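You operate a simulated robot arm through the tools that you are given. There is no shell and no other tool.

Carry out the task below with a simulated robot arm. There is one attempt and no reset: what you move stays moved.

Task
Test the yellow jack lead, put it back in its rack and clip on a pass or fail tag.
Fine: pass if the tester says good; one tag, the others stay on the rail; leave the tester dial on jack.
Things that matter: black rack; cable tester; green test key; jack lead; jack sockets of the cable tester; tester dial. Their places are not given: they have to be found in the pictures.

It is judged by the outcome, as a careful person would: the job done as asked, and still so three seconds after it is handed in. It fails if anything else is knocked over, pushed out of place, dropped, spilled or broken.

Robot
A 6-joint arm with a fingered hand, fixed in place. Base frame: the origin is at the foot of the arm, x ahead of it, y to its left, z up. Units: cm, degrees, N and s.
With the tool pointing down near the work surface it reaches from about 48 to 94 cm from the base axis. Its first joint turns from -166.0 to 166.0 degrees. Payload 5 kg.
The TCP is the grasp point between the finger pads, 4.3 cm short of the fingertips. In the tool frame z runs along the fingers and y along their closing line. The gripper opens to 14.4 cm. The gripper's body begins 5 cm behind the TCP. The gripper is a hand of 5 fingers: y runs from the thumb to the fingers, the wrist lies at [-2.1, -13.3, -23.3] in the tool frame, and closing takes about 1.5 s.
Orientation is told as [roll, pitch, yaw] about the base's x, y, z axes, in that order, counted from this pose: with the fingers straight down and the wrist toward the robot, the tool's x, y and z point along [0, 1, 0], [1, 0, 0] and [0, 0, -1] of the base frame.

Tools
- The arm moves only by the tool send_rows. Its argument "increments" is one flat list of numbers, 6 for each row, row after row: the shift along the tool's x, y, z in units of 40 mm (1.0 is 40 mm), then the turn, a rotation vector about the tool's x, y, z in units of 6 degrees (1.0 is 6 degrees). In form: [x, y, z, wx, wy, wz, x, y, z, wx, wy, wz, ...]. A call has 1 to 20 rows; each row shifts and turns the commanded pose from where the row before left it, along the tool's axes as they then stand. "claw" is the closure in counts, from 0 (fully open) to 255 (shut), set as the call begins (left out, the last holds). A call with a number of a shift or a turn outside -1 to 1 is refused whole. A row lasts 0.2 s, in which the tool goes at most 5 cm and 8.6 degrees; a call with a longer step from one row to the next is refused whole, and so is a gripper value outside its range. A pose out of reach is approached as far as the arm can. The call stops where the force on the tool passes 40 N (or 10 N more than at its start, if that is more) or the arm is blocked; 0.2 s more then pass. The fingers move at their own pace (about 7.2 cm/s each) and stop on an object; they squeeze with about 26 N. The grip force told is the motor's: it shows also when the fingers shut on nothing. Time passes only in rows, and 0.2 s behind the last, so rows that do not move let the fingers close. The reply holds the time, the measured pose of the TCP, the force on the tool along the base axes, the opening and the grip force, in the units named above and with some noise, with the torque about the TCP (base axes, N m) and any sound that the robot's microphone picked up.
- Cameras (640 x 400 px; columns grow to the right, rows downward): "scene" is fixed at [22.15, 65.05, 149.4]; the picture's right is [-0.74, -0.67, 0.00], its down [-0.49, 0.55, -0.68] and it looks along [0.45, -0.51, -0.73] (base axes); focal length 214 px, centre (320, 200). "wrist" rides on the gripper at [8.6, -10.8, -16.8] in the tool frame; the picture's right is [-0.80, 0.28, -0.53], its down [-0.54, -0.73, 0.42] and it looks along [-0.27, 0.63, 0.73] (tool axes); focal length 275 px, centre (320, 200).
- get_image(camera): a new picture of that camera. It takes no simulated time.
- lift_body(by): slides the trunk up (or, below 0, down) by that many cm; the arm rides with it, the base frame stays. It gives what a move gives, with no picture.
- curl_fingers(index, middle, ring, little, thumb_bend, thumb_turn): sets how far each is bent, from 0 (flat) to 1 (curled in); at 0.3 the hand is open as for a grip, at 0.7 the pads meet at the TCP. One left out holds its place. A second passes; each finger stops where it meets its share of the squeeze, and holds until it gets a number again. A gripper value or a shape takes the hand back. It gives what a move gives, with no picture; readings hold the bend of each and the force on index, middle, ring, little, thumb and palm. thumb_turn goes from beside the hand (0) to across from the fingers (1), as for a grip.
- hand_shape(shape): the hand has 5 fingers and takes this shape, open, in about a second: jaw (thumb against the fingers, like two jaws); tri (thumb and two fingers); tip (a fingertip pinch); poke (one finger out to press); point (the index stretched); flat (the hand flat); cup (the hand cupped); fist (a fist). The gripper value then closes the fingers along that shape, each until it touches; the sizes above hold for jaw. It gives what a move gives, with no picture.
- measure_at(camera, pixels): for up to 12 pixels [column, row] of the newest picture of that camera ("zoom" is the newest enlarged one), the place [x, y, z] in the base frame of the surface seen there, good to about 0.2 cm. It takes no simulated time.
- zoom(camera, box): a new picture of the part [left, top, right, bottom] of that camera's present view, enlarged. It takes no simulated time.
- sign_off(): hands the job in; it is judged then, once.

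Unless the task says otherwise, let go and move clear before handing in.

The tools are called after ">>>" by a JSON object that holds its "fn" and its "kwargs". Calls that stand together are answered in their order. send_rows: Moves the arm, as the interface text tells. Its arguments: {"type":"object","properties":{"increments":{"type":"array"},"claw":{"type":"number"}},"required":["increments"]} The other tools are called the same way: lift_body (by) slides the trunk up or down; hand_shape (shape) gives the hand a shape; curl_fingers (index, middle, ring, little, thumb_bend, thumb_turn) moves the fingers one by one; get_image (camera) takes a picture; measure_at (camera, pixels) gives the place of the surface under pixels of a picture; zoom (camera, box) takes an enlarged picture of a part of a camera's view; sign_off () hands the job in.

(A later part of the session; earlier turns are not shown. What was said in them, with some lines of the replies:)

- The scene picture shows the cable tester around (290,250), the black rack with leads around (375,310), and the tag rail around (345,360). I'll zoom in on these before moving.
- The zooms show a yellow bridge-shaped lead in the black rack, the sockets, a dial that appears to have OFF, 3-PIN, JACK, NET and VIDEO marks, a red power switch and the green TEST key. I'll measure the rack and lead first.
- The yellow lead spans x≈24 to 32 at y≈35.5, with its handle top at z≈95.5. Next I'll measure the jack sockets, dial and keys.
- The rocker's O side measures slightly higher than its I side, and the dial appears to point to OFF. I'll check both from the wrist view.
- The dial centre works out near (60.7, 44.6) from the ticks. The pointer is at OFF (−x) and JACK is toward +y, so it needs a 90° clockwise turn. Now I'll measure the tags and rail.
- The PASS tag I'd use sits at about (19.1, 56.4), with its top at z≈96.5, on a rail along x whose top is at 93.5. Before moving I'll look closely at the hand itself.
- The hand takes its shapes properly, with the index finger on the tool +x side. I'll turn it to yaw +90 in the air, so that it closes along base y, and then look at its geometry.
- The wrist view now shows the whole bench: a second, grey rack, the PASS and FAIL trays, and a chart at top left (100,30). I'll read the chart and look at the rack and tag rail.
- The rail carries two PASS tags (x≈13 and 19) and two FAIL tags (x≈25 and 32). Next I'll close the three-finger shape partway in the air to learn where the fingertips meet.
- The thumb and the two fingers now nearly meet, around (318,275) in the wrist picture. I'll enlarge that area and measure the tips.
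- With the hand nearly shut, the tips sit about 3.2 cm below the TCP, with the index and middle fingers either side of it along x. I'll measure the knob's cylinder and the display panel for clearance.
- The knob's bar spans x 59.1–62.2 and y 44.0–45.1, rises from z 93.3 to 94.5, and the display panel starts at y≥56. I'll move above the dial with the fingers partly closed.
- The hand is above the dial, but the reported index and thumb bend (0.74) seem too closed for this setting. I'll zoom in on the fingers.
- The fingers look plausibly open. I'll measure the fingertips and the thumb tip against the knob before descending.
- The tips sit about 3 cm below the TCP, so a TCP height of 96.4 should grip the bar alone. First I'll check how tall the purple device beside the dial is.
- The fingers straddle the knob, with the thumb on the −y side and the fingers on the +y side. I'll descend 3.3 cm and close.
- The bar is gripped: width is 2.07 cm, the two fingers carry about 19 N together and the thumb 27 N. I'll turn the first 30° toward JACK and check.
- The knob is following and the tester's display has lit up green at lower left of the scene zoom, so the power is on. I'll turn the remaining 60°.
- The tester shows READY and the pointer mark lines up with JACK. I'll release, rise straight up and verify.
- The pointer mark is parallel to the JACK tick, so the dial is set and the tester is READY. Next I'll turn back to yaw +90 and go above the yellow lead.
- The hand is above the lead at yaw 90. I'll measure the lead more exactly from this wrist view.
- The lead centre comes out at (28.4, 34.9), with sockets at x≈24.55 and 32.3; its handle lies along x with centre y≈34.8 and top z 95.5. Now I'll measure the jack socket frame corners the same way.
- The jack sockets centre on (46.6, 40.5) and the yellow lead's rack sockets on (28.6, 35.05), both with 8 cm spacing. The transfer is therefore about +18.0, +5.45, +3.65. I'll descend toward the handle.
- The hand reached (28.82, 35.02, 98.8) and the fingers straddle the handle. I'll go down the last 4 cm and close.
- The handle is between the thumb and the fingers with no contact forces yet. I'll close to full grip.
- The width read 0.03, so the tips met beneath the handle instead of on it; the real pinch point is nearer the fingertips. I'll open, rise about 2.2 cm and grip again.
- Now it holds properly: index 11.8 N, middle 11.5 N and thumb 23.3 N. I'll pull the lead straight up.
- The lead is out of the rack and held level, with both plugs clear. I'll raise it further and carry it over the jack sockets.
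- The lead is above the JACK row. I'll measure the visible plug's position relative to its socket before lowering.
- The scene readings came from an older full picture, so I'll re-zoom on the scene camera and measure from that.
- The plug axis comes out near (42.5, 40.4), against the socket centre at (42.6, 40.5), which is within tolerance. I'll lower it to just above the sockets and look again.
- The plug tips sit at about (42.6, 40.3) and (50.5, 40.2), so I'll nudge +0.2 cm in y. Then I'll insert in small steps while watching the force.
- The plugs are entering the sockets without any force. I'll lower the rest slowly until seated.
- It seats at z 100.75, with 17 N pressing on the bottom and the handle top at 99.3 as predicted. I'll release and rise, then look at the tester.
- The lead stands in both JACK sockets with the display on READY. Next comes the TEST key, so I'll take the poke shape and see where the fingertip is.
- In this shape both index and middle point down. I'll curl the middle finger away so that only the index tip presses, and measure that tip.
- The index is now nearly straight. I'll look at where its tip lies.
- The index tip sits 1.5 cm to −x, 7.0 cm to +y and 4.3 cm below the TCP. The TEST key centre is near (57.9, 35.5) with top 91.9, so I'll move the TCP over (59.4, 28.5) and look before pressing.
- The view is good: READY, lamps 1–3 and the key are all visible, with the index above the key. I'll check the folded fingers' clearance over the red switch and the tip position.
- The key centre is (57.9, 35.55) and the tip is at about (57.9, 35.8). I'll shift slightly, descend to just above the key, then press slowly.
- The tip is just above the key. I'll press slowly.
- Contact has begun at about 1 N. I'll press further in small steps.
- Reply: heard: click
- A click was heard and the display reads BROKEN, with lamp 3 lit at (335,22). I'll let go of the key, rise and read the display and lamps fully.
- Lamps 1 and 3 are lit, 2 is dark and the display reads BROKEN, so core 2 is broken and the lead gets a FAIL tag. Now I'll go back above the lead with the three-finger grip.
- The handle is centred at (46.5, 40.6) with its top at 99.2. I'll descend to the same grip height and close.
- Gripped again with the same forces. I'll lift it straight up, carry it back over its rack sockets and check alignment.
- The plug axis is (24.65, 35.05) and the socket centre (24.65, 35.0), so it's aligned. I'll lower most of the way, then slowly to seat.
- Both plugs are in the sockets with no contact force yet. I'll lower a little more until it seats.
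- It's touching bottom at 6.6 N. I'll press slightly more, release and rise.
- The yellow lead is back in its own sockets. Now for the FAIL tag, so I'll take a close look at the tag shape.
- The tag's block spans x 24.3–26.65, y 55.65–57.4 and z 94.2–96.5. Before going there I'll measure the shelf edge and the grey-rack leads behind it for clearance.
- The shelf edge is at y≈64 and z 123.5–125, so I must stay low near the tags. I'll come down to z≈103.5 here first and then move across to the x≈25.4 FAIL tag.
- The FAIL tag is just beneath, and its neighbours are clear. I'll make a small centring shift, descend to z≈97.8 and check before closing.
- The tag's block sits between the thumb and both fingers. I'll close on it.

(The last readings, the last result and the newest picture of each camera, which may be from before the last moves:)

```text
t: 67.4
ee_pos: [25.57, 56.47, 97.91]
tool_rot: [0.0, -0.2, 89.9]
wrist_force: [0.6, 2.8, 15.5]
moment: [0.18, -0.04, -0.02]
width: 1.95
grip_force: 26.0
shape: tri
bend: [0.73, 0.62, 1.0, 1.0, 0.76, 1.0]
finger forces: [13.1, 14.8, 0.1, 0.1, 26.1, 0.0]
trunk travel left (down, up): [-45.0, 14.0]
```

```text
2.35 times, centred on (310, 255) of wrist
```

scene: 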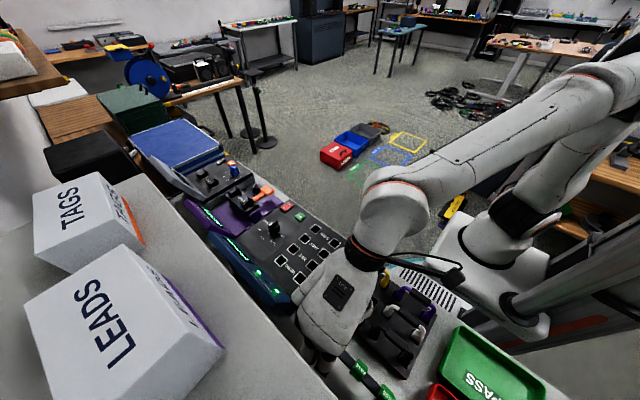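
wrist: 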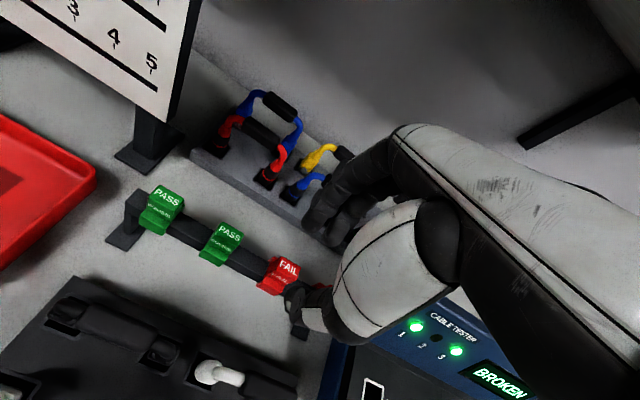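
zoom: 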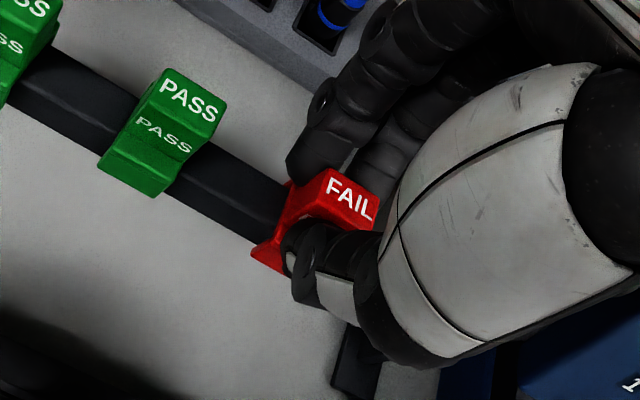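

The tag is gripped: index 13 N, middle 15 N and thumb 26 N. I'll lift it off the rail slowly.

>>> {"fn": "send_rows", "kwargs": {"increments": [0, 0, -0.1, 0, 0, 0, 0, 0, -0.15, 0, 0, 0, 0, 0, -0.2, 0, 0, 0, 0, 0, -0.3, 0, 0, 0, 0, 0, -0.4, 0, 0, 0, 0, 0, 0, 0, 0, 0]}}

>>> {"fn": "zoom", "kwargs": {"camera": "wrist", "box": [200, 150, 380, 340]}}

>>> {"fn": "zoom", "kwargs": {"camera": "scene", "box": [280, 290, 400, 400]}}

```text
t: 68.8
ee_pos: [25.31, 56.57, 102.4]
tool_rot: [0.0, -0.1, 90.0]
wrist_force: [-0.5, -0.8, -0.3]
moment: [0.03, 0.02, 0.0]
width: 1.88
grip_force: 25.6
shape: tri
bend: [0.73, 0.62, 1.0, 1.0, 0.76, 1.0]
finger forces: [9.6, 10.6, 0.0, 0.0, 22.5, 0.0]
trunk travel left (down, up): [-45.0, 14.0]
```

```text
2.11 times, centred on (290, 245) of wrist
```

zoom: 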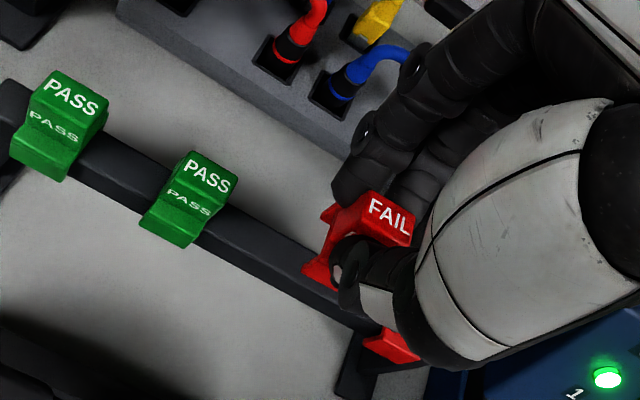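

```text
3.64 times, centred on (340, 345) of scene
```

zoom: 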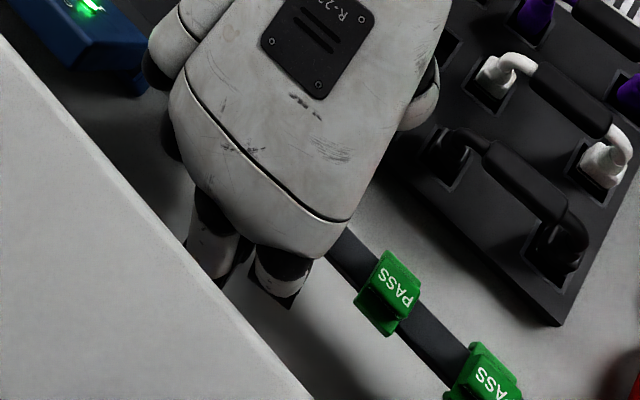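

The tag is off the rail, and the other three stay in place. I'll raise a little and carry it over the yellow lead's handle.

>>> {"fn": "send_rows", "kwargs": {"increments": [0, 0, -0.65, 0, 0, 0, -0.13, -0.896, 0, 0, 0, 0, -0.13, -0.896, 0, 0, 0, 0, -0.13, -0.896, 0, 0, 0, 0, -0.13, -0.896, 0, 0, 0, 0, -0.13, -0.896, 0, 0, 0, 0, -0.13, -0.896, 0, 0, 0, 0, 0, 0, 0, 0, 0, 0, 0, 0, 0, 0, 0, 0]}}

>>> {"fn": "get_image", "kwargs": {"camera": "wrist"}}

>>> {"fn": "zoom", "kwargs": {"camera": "wrist", "box": [210, 180, 370, 330]}}

>>> {"fn": "zoom", "kwargs": {"camera": "scene", "box": [330, 200, 430, 300]}}

```text
t: 70.8
ee_pos: [28.72, 35.02, 105.18]
tool_rot: [0.1, 0.0, 90.1]
wrist_force: [1.0, -0.2, 0.3]
moment: [-0.02, 0.01, 0.0]
width: 1.87
grip_force: 25.9
shape: tri
bend: [0.73, 0.62, 1.0, 1.0, 0.76, 1.0]
finger forces: [9.8, 10.4, 0.1, 0.1, 22.2, 0.1]
trunk travel left (down, up): [-45.0, 14.0]
```

```text
taken
```

wrist: 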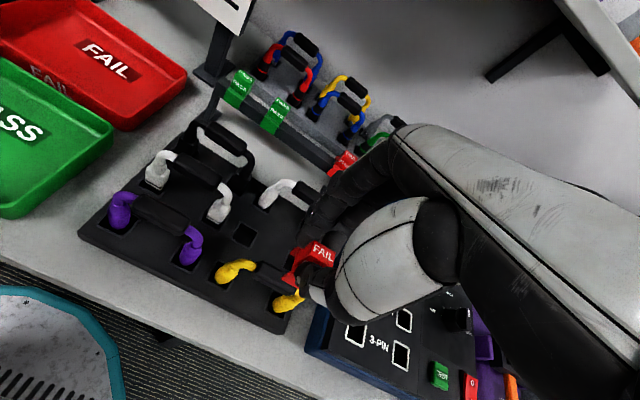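

```text
2.67 times, centred on (290, 255) of wrist
```

zoom: 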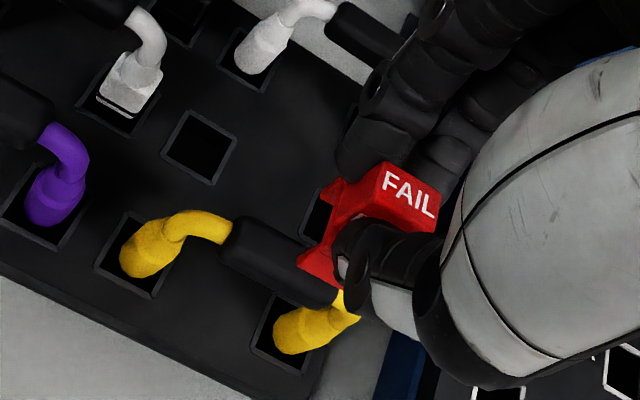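

```text
4.00 times, centred on (380, 250) of scene
```

zoom: 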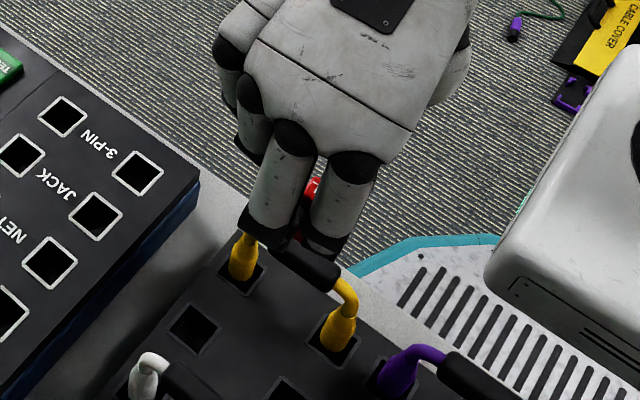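

>>> {"fn": "zoom", "kwargs": {"camera": "wrist", "box": [270, 210, 350, 280]}}

>>> {"fn": "measure_at", "kwargs": {"camera": "zoom", "pixels": [[245, 95], [225, 120], [190, 245], [215, 270], [285, 75], [275, 130], [330, 70], [350, 120], [410, 130], [130, 240], [100, 300], [200, 290]]}}

```text
5.71 times, centred on (310, 245) of wrist
```

zoom: 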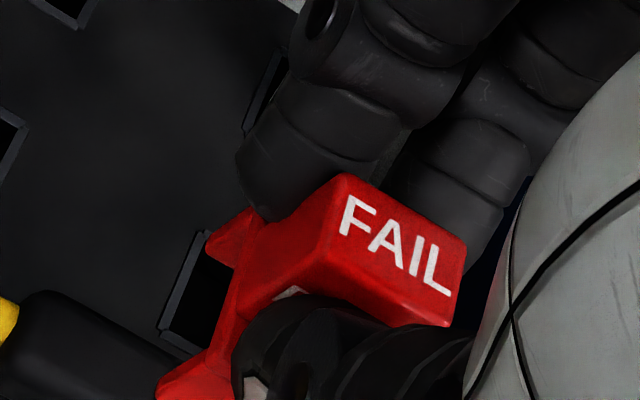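

```text
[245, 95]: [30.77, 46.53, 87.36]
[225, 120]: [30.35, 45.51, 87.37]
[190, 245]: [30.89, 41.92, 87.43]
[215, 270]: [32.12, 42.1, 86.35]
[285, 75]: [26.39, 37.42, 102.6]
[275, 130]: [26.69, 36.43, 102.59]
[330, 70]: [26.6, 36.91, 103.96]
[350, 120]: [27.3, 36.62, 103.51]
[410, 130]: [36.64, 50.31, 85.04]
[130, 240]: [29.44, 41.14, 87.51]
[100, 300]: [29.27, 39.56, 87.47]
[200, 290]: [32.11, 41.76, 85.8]
```

>>> {"fn": "measure_at", "kwargs": {"camera": "zoom", "pixels": [[230, 240], [245, 225], [190, 380], [225, 370], [395, 240], [345, 190], [458, 250], [442, 318], [325, 260], [280, 260], [245, 310], [50, 340]]}}

>>> {"fn": "zoom", "kwargs": {"camera": "scene", "box": [350, 235, 410, 285]}}

>>> {"fn": "measure_at", "kwargs": {"camera": "zoom", "pixels": [[200, 205], [240, 215], [265, 240], [280, 215], [120, 180], [220, 225], [250, 225], [230, 240]]}}

```text
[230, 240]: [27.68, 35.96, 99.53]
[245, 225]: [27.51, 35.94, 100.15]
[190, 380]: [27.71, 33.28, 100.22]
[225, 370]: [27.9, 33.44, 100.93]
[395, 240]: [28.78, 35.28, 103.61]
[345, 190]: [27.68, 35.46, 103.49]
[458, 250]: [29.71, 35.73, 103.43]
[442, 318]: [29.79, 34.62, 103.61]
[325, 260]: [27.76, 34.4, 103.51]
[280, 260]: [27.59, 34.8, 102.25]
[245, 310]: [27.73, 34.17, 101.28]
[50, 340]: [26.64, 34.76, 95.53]
```

```text
8.00 times, centred on (380, 260) of scene
```

zoom: 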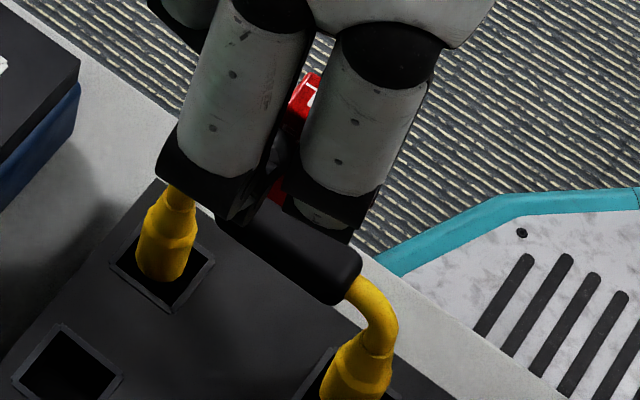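

```text
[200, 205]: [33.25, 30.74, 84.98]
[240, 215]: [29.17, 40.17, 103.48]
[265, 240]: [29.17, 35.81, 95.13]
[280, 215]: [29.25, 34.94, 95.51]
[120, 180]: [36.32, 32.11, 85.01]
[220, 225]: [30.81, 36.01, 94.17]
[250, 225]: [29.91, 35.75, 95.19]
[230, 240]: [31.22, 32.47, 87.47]
```

The tag is held upright and centred near (28.7, 35.0), with the handle beneath it at y≈34.95 and top 95.5. I'll lower it to first contact and then push on slowly.

>>> {"fn": "send_rows", "kwargs": {"increments": [0, 0, 0.35, 0, 0, 0, 0, 0, 0.35, 0, 0, 0, 0, 0, 0, 0, 0, 0]}}

>>> {"fn": "zoom", "kwargs": {"camera": "wrist", "box": [250, 200, 350, 290]}}

>>> {"fn": "zoom", "kwargs": {"camera": "scene", "box": [350, 235, 410, 285]}}

```text
t: 71.6
ee_pos: [28.58, 35.27, 102.18]
tool_rot: [0.0, 0.0, 90.1]
wrist_force: [-0.7, 0.6, 0.3]
moment: [0.01, 0.0, 0.02]
width: 1.85
grip_force: 26.6
shape: tri
bend: [0.73, 0.62, 1.0, 1.0, 0.76, 1.0]
finger forces: [9.9, 10.4, 0.1, 0.1, 22.3, 0.0]
trunk travel left (down, up): [-45.0, 14.0]
```

```text
4.44 times, centred on (300, 245) of wrist
```

zoom: 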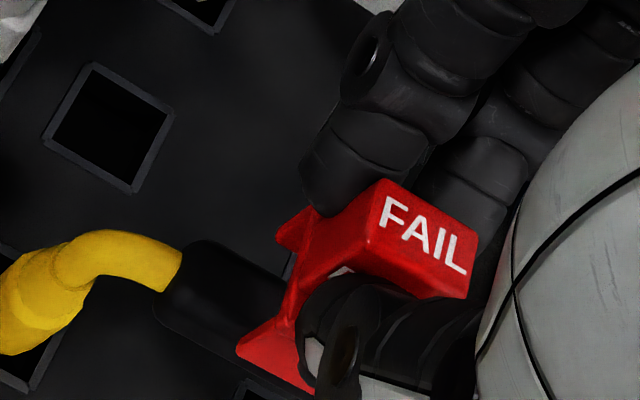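

```text
8.00 times, centred on (380, 260) of scene
```

zoom: 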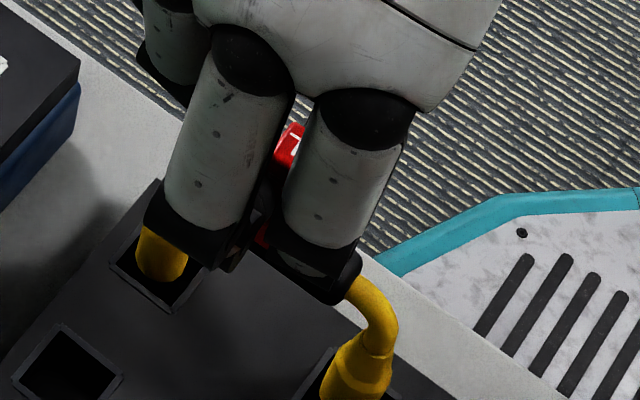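

>>> {"fn": "zoom", "kwargs": {"camera": "wrist", "box": [250, 200, 350, 290]}}

>>> {"fn": "measure_at", "kwargs": {"camera": "zoom", "pixels": [[255, 348], [290, 370], [280, 335], [295, 230], [285, 240], [310, 290], [340, 240], [230, 270], [215, 330], [200, 290], [385, 195], [365, 245]]}}

```text
4.44 times, centred on (300, 245) of wrist
```

zoom: 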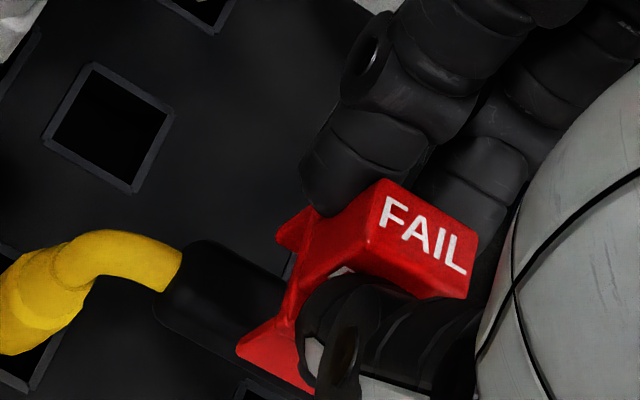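

```text
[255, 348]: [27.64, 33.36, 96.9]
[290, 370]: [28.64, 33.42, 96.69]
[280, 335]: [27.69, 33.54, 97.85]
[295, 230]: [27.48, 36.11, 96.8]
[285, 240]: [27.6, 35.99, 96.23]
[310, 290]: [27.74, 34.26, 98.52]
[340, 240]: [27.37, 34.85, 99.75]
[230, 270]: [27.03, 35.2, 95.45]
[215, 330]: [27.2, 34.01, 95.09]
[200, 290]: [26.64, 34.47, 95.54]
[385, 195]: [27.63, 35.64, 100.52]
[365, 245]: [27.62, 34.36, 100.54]
```

The jaws at y≈33.4 and 36.05 straddle the handle (34.0–35.9). I'll nudge +0.1 cm in y and push down in small steps.

>>> {"fn": "send_rows", "kwargs": {"increments": [0, 0.025, 0.05, 0, 0, 0, 0, 0, 0.1, 0, 0, 0, 0, 0, 0.1, 0, 0, 0, 0, 0, 0, 0, 0, 0]}}

>>> {"fn": "zoom", "kwargs": {"camera": "wrist", "box": [250, 200, 350, 290]}}

```text
t: 72.6
ee_pos: [28.61, 35.17, 101.11]
tool_rot: [-0.1, -0.1, 90.0]
wrist_force: [0.1, -0.7, 0.0]
moment: [-0.01, 0.0, -0.03]
width: 1.86
grip_force: 26.2
shape: tri
bend: [0.73, 0.62, 1.0, 1.0, 0.76, 1.0]
finger forces: [9.8, 10.4, 0.0, 0.0, 22.3, 0.1]
trunk travel left (down, up): [-45.0, 14.0]
```

```text
4.44 times, centred on (300, 245) of wrist
```

zoom: 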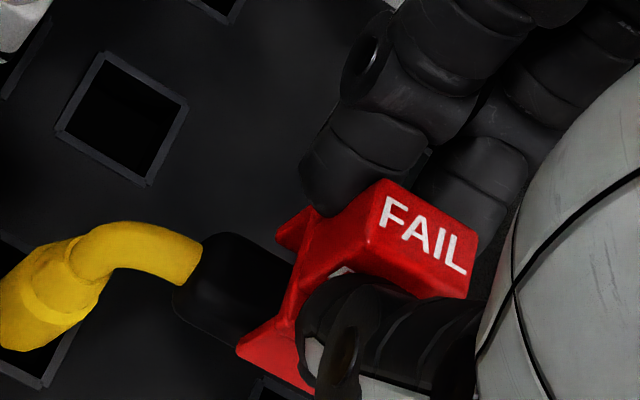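

No resistance yet at z 101.1, and the jaws are lining up around the handle. I'll continue down.

>>> {"fn": "send_rows", "kwargs": {"increments": [0, 0, 0.06, 0, 0, 0, 0, 0, 0.06, 0, 0, 0, 0, 0, 0.06, 0, 0, 0, 0, 0, 0, 0, 0, 0]}}

>>> {"fn": "zoom", "kwargs": {"camera": "wrist", "box": [250, 200, 350, 290]}}

```text
t: 73.6
ee_pos: [28.5, 35.31, 100.51]
tool_rot: [0.1, 0.1, 90.0]
wrist_force: [0.3, -0.8, -0.3]
moment: [0.01, 0.02, 0.02]
width: 1.89
grip_force: 26.3
shape: tri
bend: [0.73, 0.62, 1.0, 1.0, 0.76, 1.0]
finger forces: [9.8, 10.3, 0.0, 0.0, 22.3, 0.0]
trunk travel left (down, up): [-45.0, 14.0]
```

```text
4.44 times, centred on (300, 245) of wrist
```

zoom: 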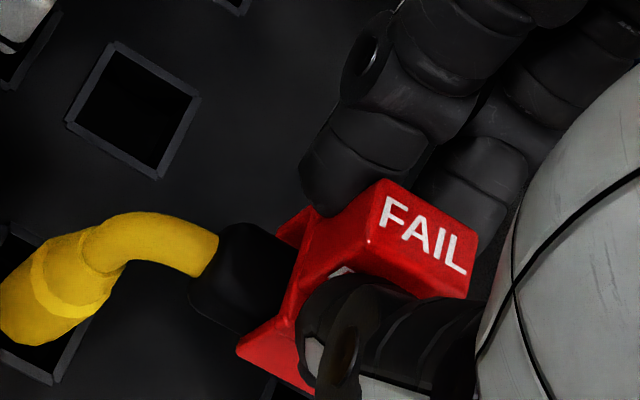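

Still no force. I'll keep lowering in small steps.

>>> {"fn": "send_rows", "kwargs": {"increments": [0, 0, 0.05, 0, 0, 0, 0, 0, 0.05, 0, 0, 0, 0, 0, 0.05, 0, 0, 0, 0, 0, 0, 0, 0, 0]}}

>>> {"fn": "zoom", "kwargs": {"camera": "wrist", "box": [250, 200, 350, 290]}}

```text
t: 74.6
ee_pos: [28.46, 35.19, 100.13]
tool_rot: [-0.1, -0.1, 90.1]
wrist_force: [0.7, 1.2, 15.1]
moment: [0.17, -0.05, 0.0]
width: 1.91
grip_force: 25.9
shape: tri
bend: [0.73, 0.62, 1.0, 1.0, 0.76, 1.0]
finger forces: [11.4, 14.4, 0.0, 0.1, 27.5, 0.1]
trunk travel left (down, up): [-45.0, 14.0]
```

```text
4.44 times, centred on (300, 245) of wrist
```

zoom: 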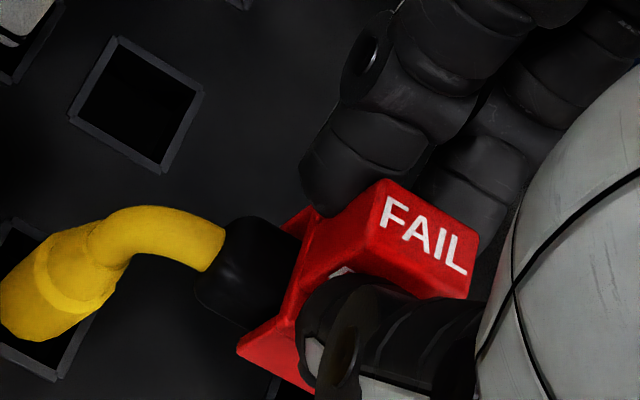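

Force rose to 15 N at z 100.1, which is where I expected it to seat. I'll measure the tag top and push a little more to confirm.

>>> {"fn": "measure_at", "kwargs": {"camera": "zoom", "pixels": [[400, 235], [385, 195], [365, 245], [255, 348], [285, 230], [260, 260], [270, 230]]}}

>>> {"fn": "send_rows", "kwargs": {"increments": [0, 0, 0.04, 0, 0, 0, 0, 0, 0, 0, 0, 0]}}

>>> {"fn": "zoom", "kwargs": {"camera": "wrist", "box": [250, 200, 350, 290]}}

>>> {"fn": "measure_at", "kwargs": {"camera": "zoom", "pixels": [[400, 235], [385, 195], [365, 245], [255, 348], [285, 230], [260, 260], [270, 230]]}}

```text
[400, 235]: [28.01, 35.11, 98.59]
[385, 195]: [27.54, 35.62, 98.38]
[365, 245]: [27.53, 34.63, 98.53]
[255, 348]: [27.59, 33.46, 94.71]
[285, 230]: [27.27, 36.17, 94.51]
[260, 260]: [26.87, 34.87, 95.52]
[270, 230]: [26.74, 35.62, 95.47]
```

```text
t: 75.2
ee_pos: [28.5, 35.15, 100.0]
tool_rot: [0.0, -0.3, 89.9]
wrist_force: [-0.1, 2.7, 35.6]
moment: [0.38, 0.04, 0.01]
width: 1.96
grip_force: 25.9
shape: tri
bend: [0.73, 0.62, 1.0, 1.0, 0.76, 1.0]
finger forces: [20.1, 18.8, 0.0, 0.0, 35.4, 0.1]
trunk travel left (down, up): [-45.0, 14.0]
```

```text
4.44 times, centred on (300, 245) of wrist
```

zoom: 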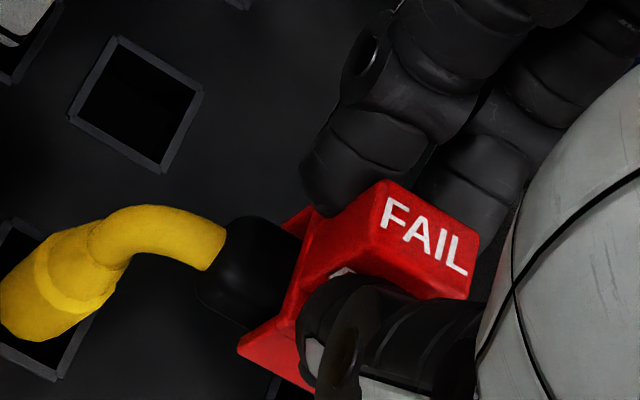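

```text
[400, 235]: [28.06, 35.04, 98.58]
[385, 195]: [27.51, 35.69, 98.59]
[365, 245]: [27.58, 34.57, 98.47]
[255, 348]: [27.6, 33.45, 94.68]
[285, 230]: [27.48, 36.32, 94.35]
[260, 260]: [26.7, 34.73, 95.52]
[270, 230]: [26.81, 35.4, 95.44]
```

The force is stiff at 35 N with no further motion. The tag top is 3.0 cm above the handle top, the same as on the rail, so it's fully down. I'll ease off, open and rise.

>>> {"fn": "send_rows", "kwargs": {"increments": [0, 0, -0.05, 0, 0, 0, 0, 0, 0, 0, 0, 0]}}

>>> {"fn": "send_rows", "kwargs": {"increments": [0, 0, 0, 0, 0, 0, 0, 0, 0, 0, 0, 0, 0, 0, 0, 0, 0, 0, 0, 0, 0, 0, 0, 0, 0, 0, 0, 0, 0, 0], "claw": 170}}

>>> {"fn": "zoom", "kwargs": {"camera": "wrist", "box": [250, 200, 350, 290]}}

```text
t: 75.8
ee_pos: [28.42, 35.08, 100.04]
tool_rot: [-0.1, -0.2, 90.0]
wrist_force: [1.1, 5.0, 29.5]
moment: [0.42, -0.07, -0.05]
width: 1.95
grip_force: 26.2
shape: tri
bend: [0.73, 0.62, 1.0, 1.0, 0.76, 1.0]
finger forces: [18.0, 18.3, 0.0, 0.0, 31.9, 0.0]
trunk travel left (down, up): [-45.0, 14.0]
```

```text
t: 77.0
ee_pos: [28.62, 34.98, 99.82]
tool_rot: [0.0, 0.0, 90.1]
wrist_force: [-0.2, -0.9, -0.6]
moment: [-0.01, 0.01, -0.01]
width: 4.77
grip_force: 0.0
shape: tri
bend: [0.74, 0.52, 0.99, 0.99, 0.74, 1.0]
finger forces: [0.0, 0.1, 0.0, 0.0, 0.0, 0.1]
trunk travel left (down, up): [-45.0, 14.0]
```

```text
4.44 times, centred on (300, 245) of wrist
```

zoom: 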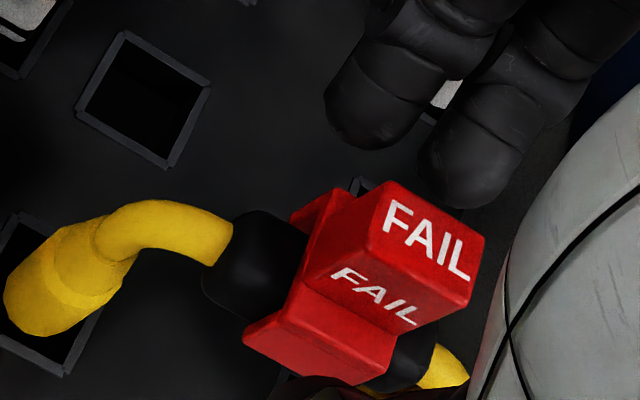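

The tag sits upright on the handle and the fingers are clear of it. I'll rise straight up and inspect.

>>> {"fn": "send_rows", "kwargs": {"increments": [0, 0, -0.3, 0, 0, 0, 0, 0, -0.6, 0, 0, 0, 0, 0, -0.9, 0, 0, 0, 0, 0, -0.9, 0, 0, 0, 0, 0, -0.9, 0, 0, 0, 0, 0, 0, 0, 0, 0]}}

>>> {"fn": "get_image", "kwargs": {"camera": "wrist"}}

>>> {"fn": "zoom", "kwargs": {"camera": "wrist", "box": [180, 220, 320, 340]}}

>>> {"fn": "zoom", "kwargs": {"camera": "scene", "box": [345, 240, 415, 300]}}

>>> {"fn": "get_image", "kwargs": {"camera": "scene"}}

```text
t: 78.4
ee_pos: [28.49, 35.19, 114.32]
tool_rot: [-0.1, -0.1, 90.2]
wrist_force: [-1.2, -0.2, 1.0]
moment: [0.03, -0.01, 0.01]
width: 4.77
grip_force: 0.1
shape: tri
bend: [0.74, 0.52, 0.99, 0.99, 0.74, 1.0]
finger forces: [0.1, 0.0, 0.1, 0.0, 0.0, 0.0]
trunk travel left (down, up): [-45.0, 14.0]
```

```text
taken
```

wrist: 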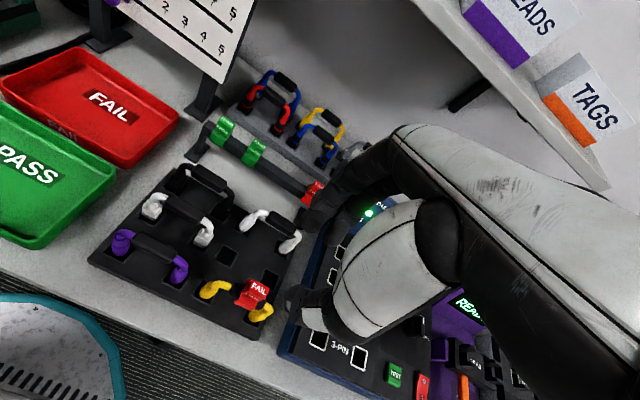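

```text
3.33 times, centred on (250, 280) of wrist
```

zoom: 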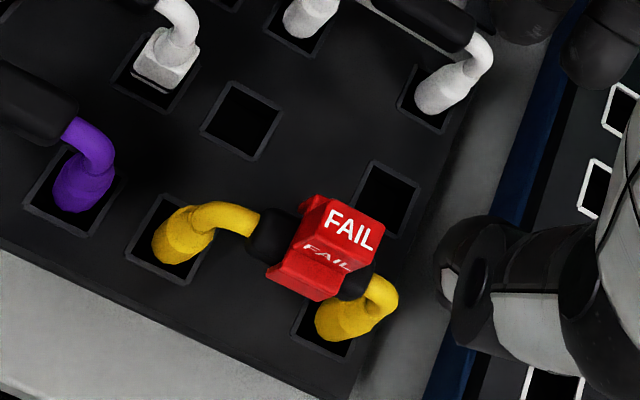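

```text
6.67 times, centred on (380, 270) of scene
```

zoom: 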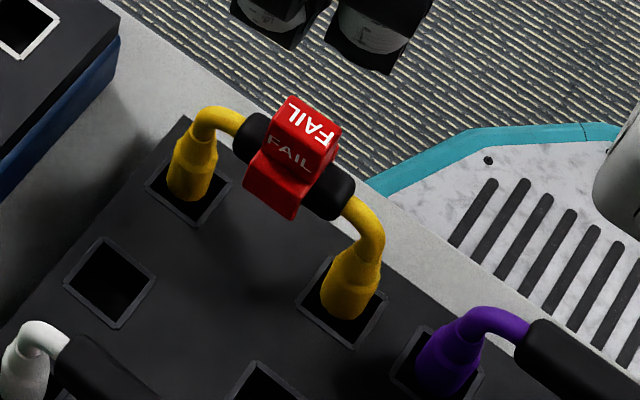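

```text
taken
```

scene: 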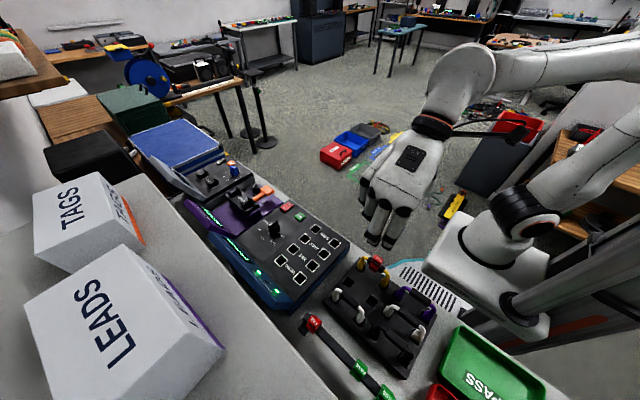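

The FAIL tag is on the yellow lead's handle, and three tags remain on the rail. I'll wait a moment and verify that the tag and lead are stable, and re-check the dial and the rail.

>>> {"fn": "send_rows", "kwargs": {"increments": [0, 0, -0.3, 0, 0, 0, 0, 0, 0, 0, 0, 0, 0, 0, 0, 0, 0, 0, 0, 0, 0, 0, 0, 0, 0, 0, 0, 0, 0, 0, 0, 0, 0, 0, 0, 0, 0, 0, 0, 0, 0, 0, 0, 0, 0, 0, 0, 0, 0, 0, 0, 0, 0, 0, 0, 0, 0, 0, 0, 0]}}

>>> {"fn": "zoom", "kwargs": {"camera": "scene", "box": [345, 240, 415, 300]}}

>>> {"fn": "measure_at", "kwargs": {"camera": "zoom", "pixels": [[310, 120], [290, 105], [335, 135], [290, 155], [265, 190], [290, 210], [250, 135], [340, 195], [195, 185], [350, 300]]}}

>>> {"fn": "zoom", "kwargs": {"camera": "scene", "box": [200, 190, 400, 400]}}

>>> {"fn": "zoom", "kwargs": {"camera": "scene", "box": [255, 200, 305, 240]}}

```text
t: 80.6
ee_pos: [28.38, 35.33, 115.4]
tool_rot: [0.0, -0.1, 90.1]
wrist_force: [0.4, 0.3, -0.4]
moment: [-0.02, 0.01, 0.03]
width: 4.8
grip_force: 0.0
shape: tri
bend: [0.74, 0.52, 0.99, 0.99, 0.74, 1.0]
finger forces: [0.0, 0.0, 0.0, 0.0, 0.1, 0.1]
trunk travel left (down, up): [-45.0, 14.0]
```

```text
6.67 times, centred on (380, 270) of scene
```

zoom: 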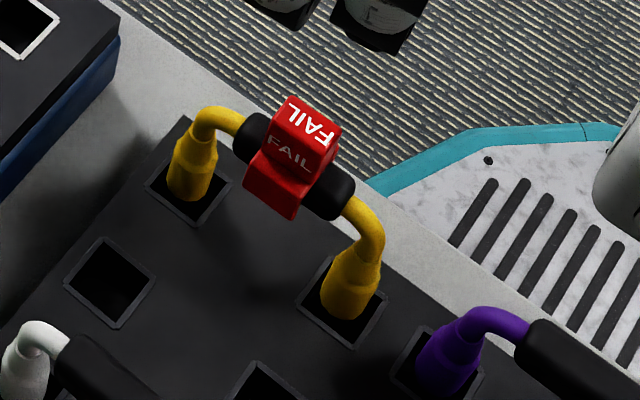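

```text
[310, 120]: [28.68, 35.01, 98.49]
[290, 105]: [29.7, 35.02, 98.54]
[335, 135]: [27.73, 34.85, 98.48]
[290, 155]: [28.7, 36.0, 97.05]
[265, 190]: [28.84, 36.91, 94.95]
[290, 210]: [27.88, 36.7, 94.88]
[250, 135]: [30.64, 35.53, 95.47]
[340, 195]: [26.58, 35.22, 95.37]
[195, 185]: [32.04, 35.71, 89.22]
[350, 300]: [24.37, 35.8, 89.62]
```

```text
1.90 times, centred on (300, 295) of scene
```

zoom: 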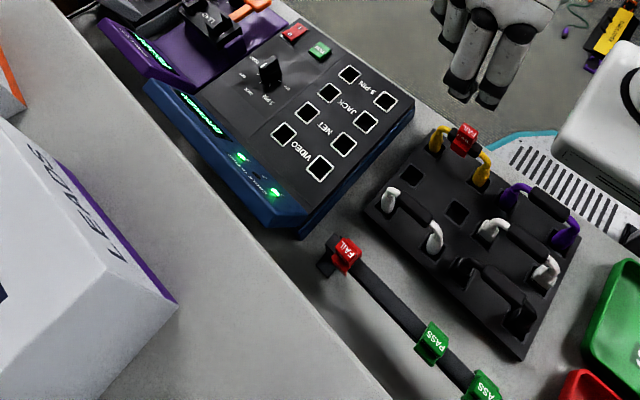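

```text
10.00 times, centred on (280, 220) of scene
```

zoom: 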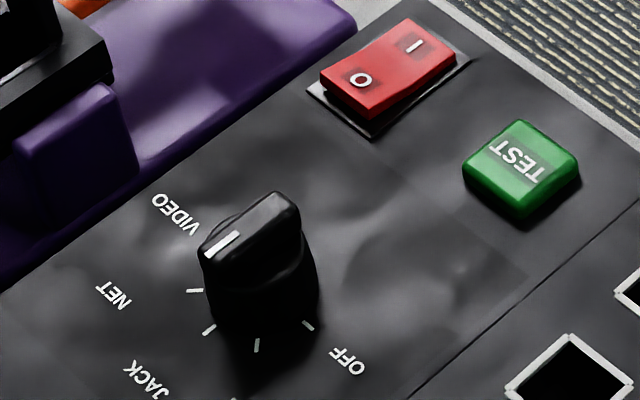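

Two seconds later the tag is level (top z 98.5) on the handle of the yellow lead. The lead is seated in its rack (handle top 95.4), the dial still points to JACK, and the other three tags are on the rail. The hand is empty and clear, so I'm handing in.

>>> {"fn": "sign_off", "kwargs": {}}

```text
The job is handed in.
```

The yellow jack lead failed its test. It's back in its own sockets in the black rack with a FAIL tag clipped to its handle.

- **Test:** with the dial on JACK and the lead in both jack sockets, I pressed the green test key and the tester showed BROKEN. Lamps 1 and 3 lit and lamp 2 stayed dark.
- **Tag:** I used one FAIL tag. The other three tags (two PASS, one FAIL) are still on the rail.
- **Dial:** it was at OFF when I started and is now on JACK, as asked.

I saw nothing else moved or knocked over, and the lead and tag had not shifted when I checked about two seconds after the hand rose clear.
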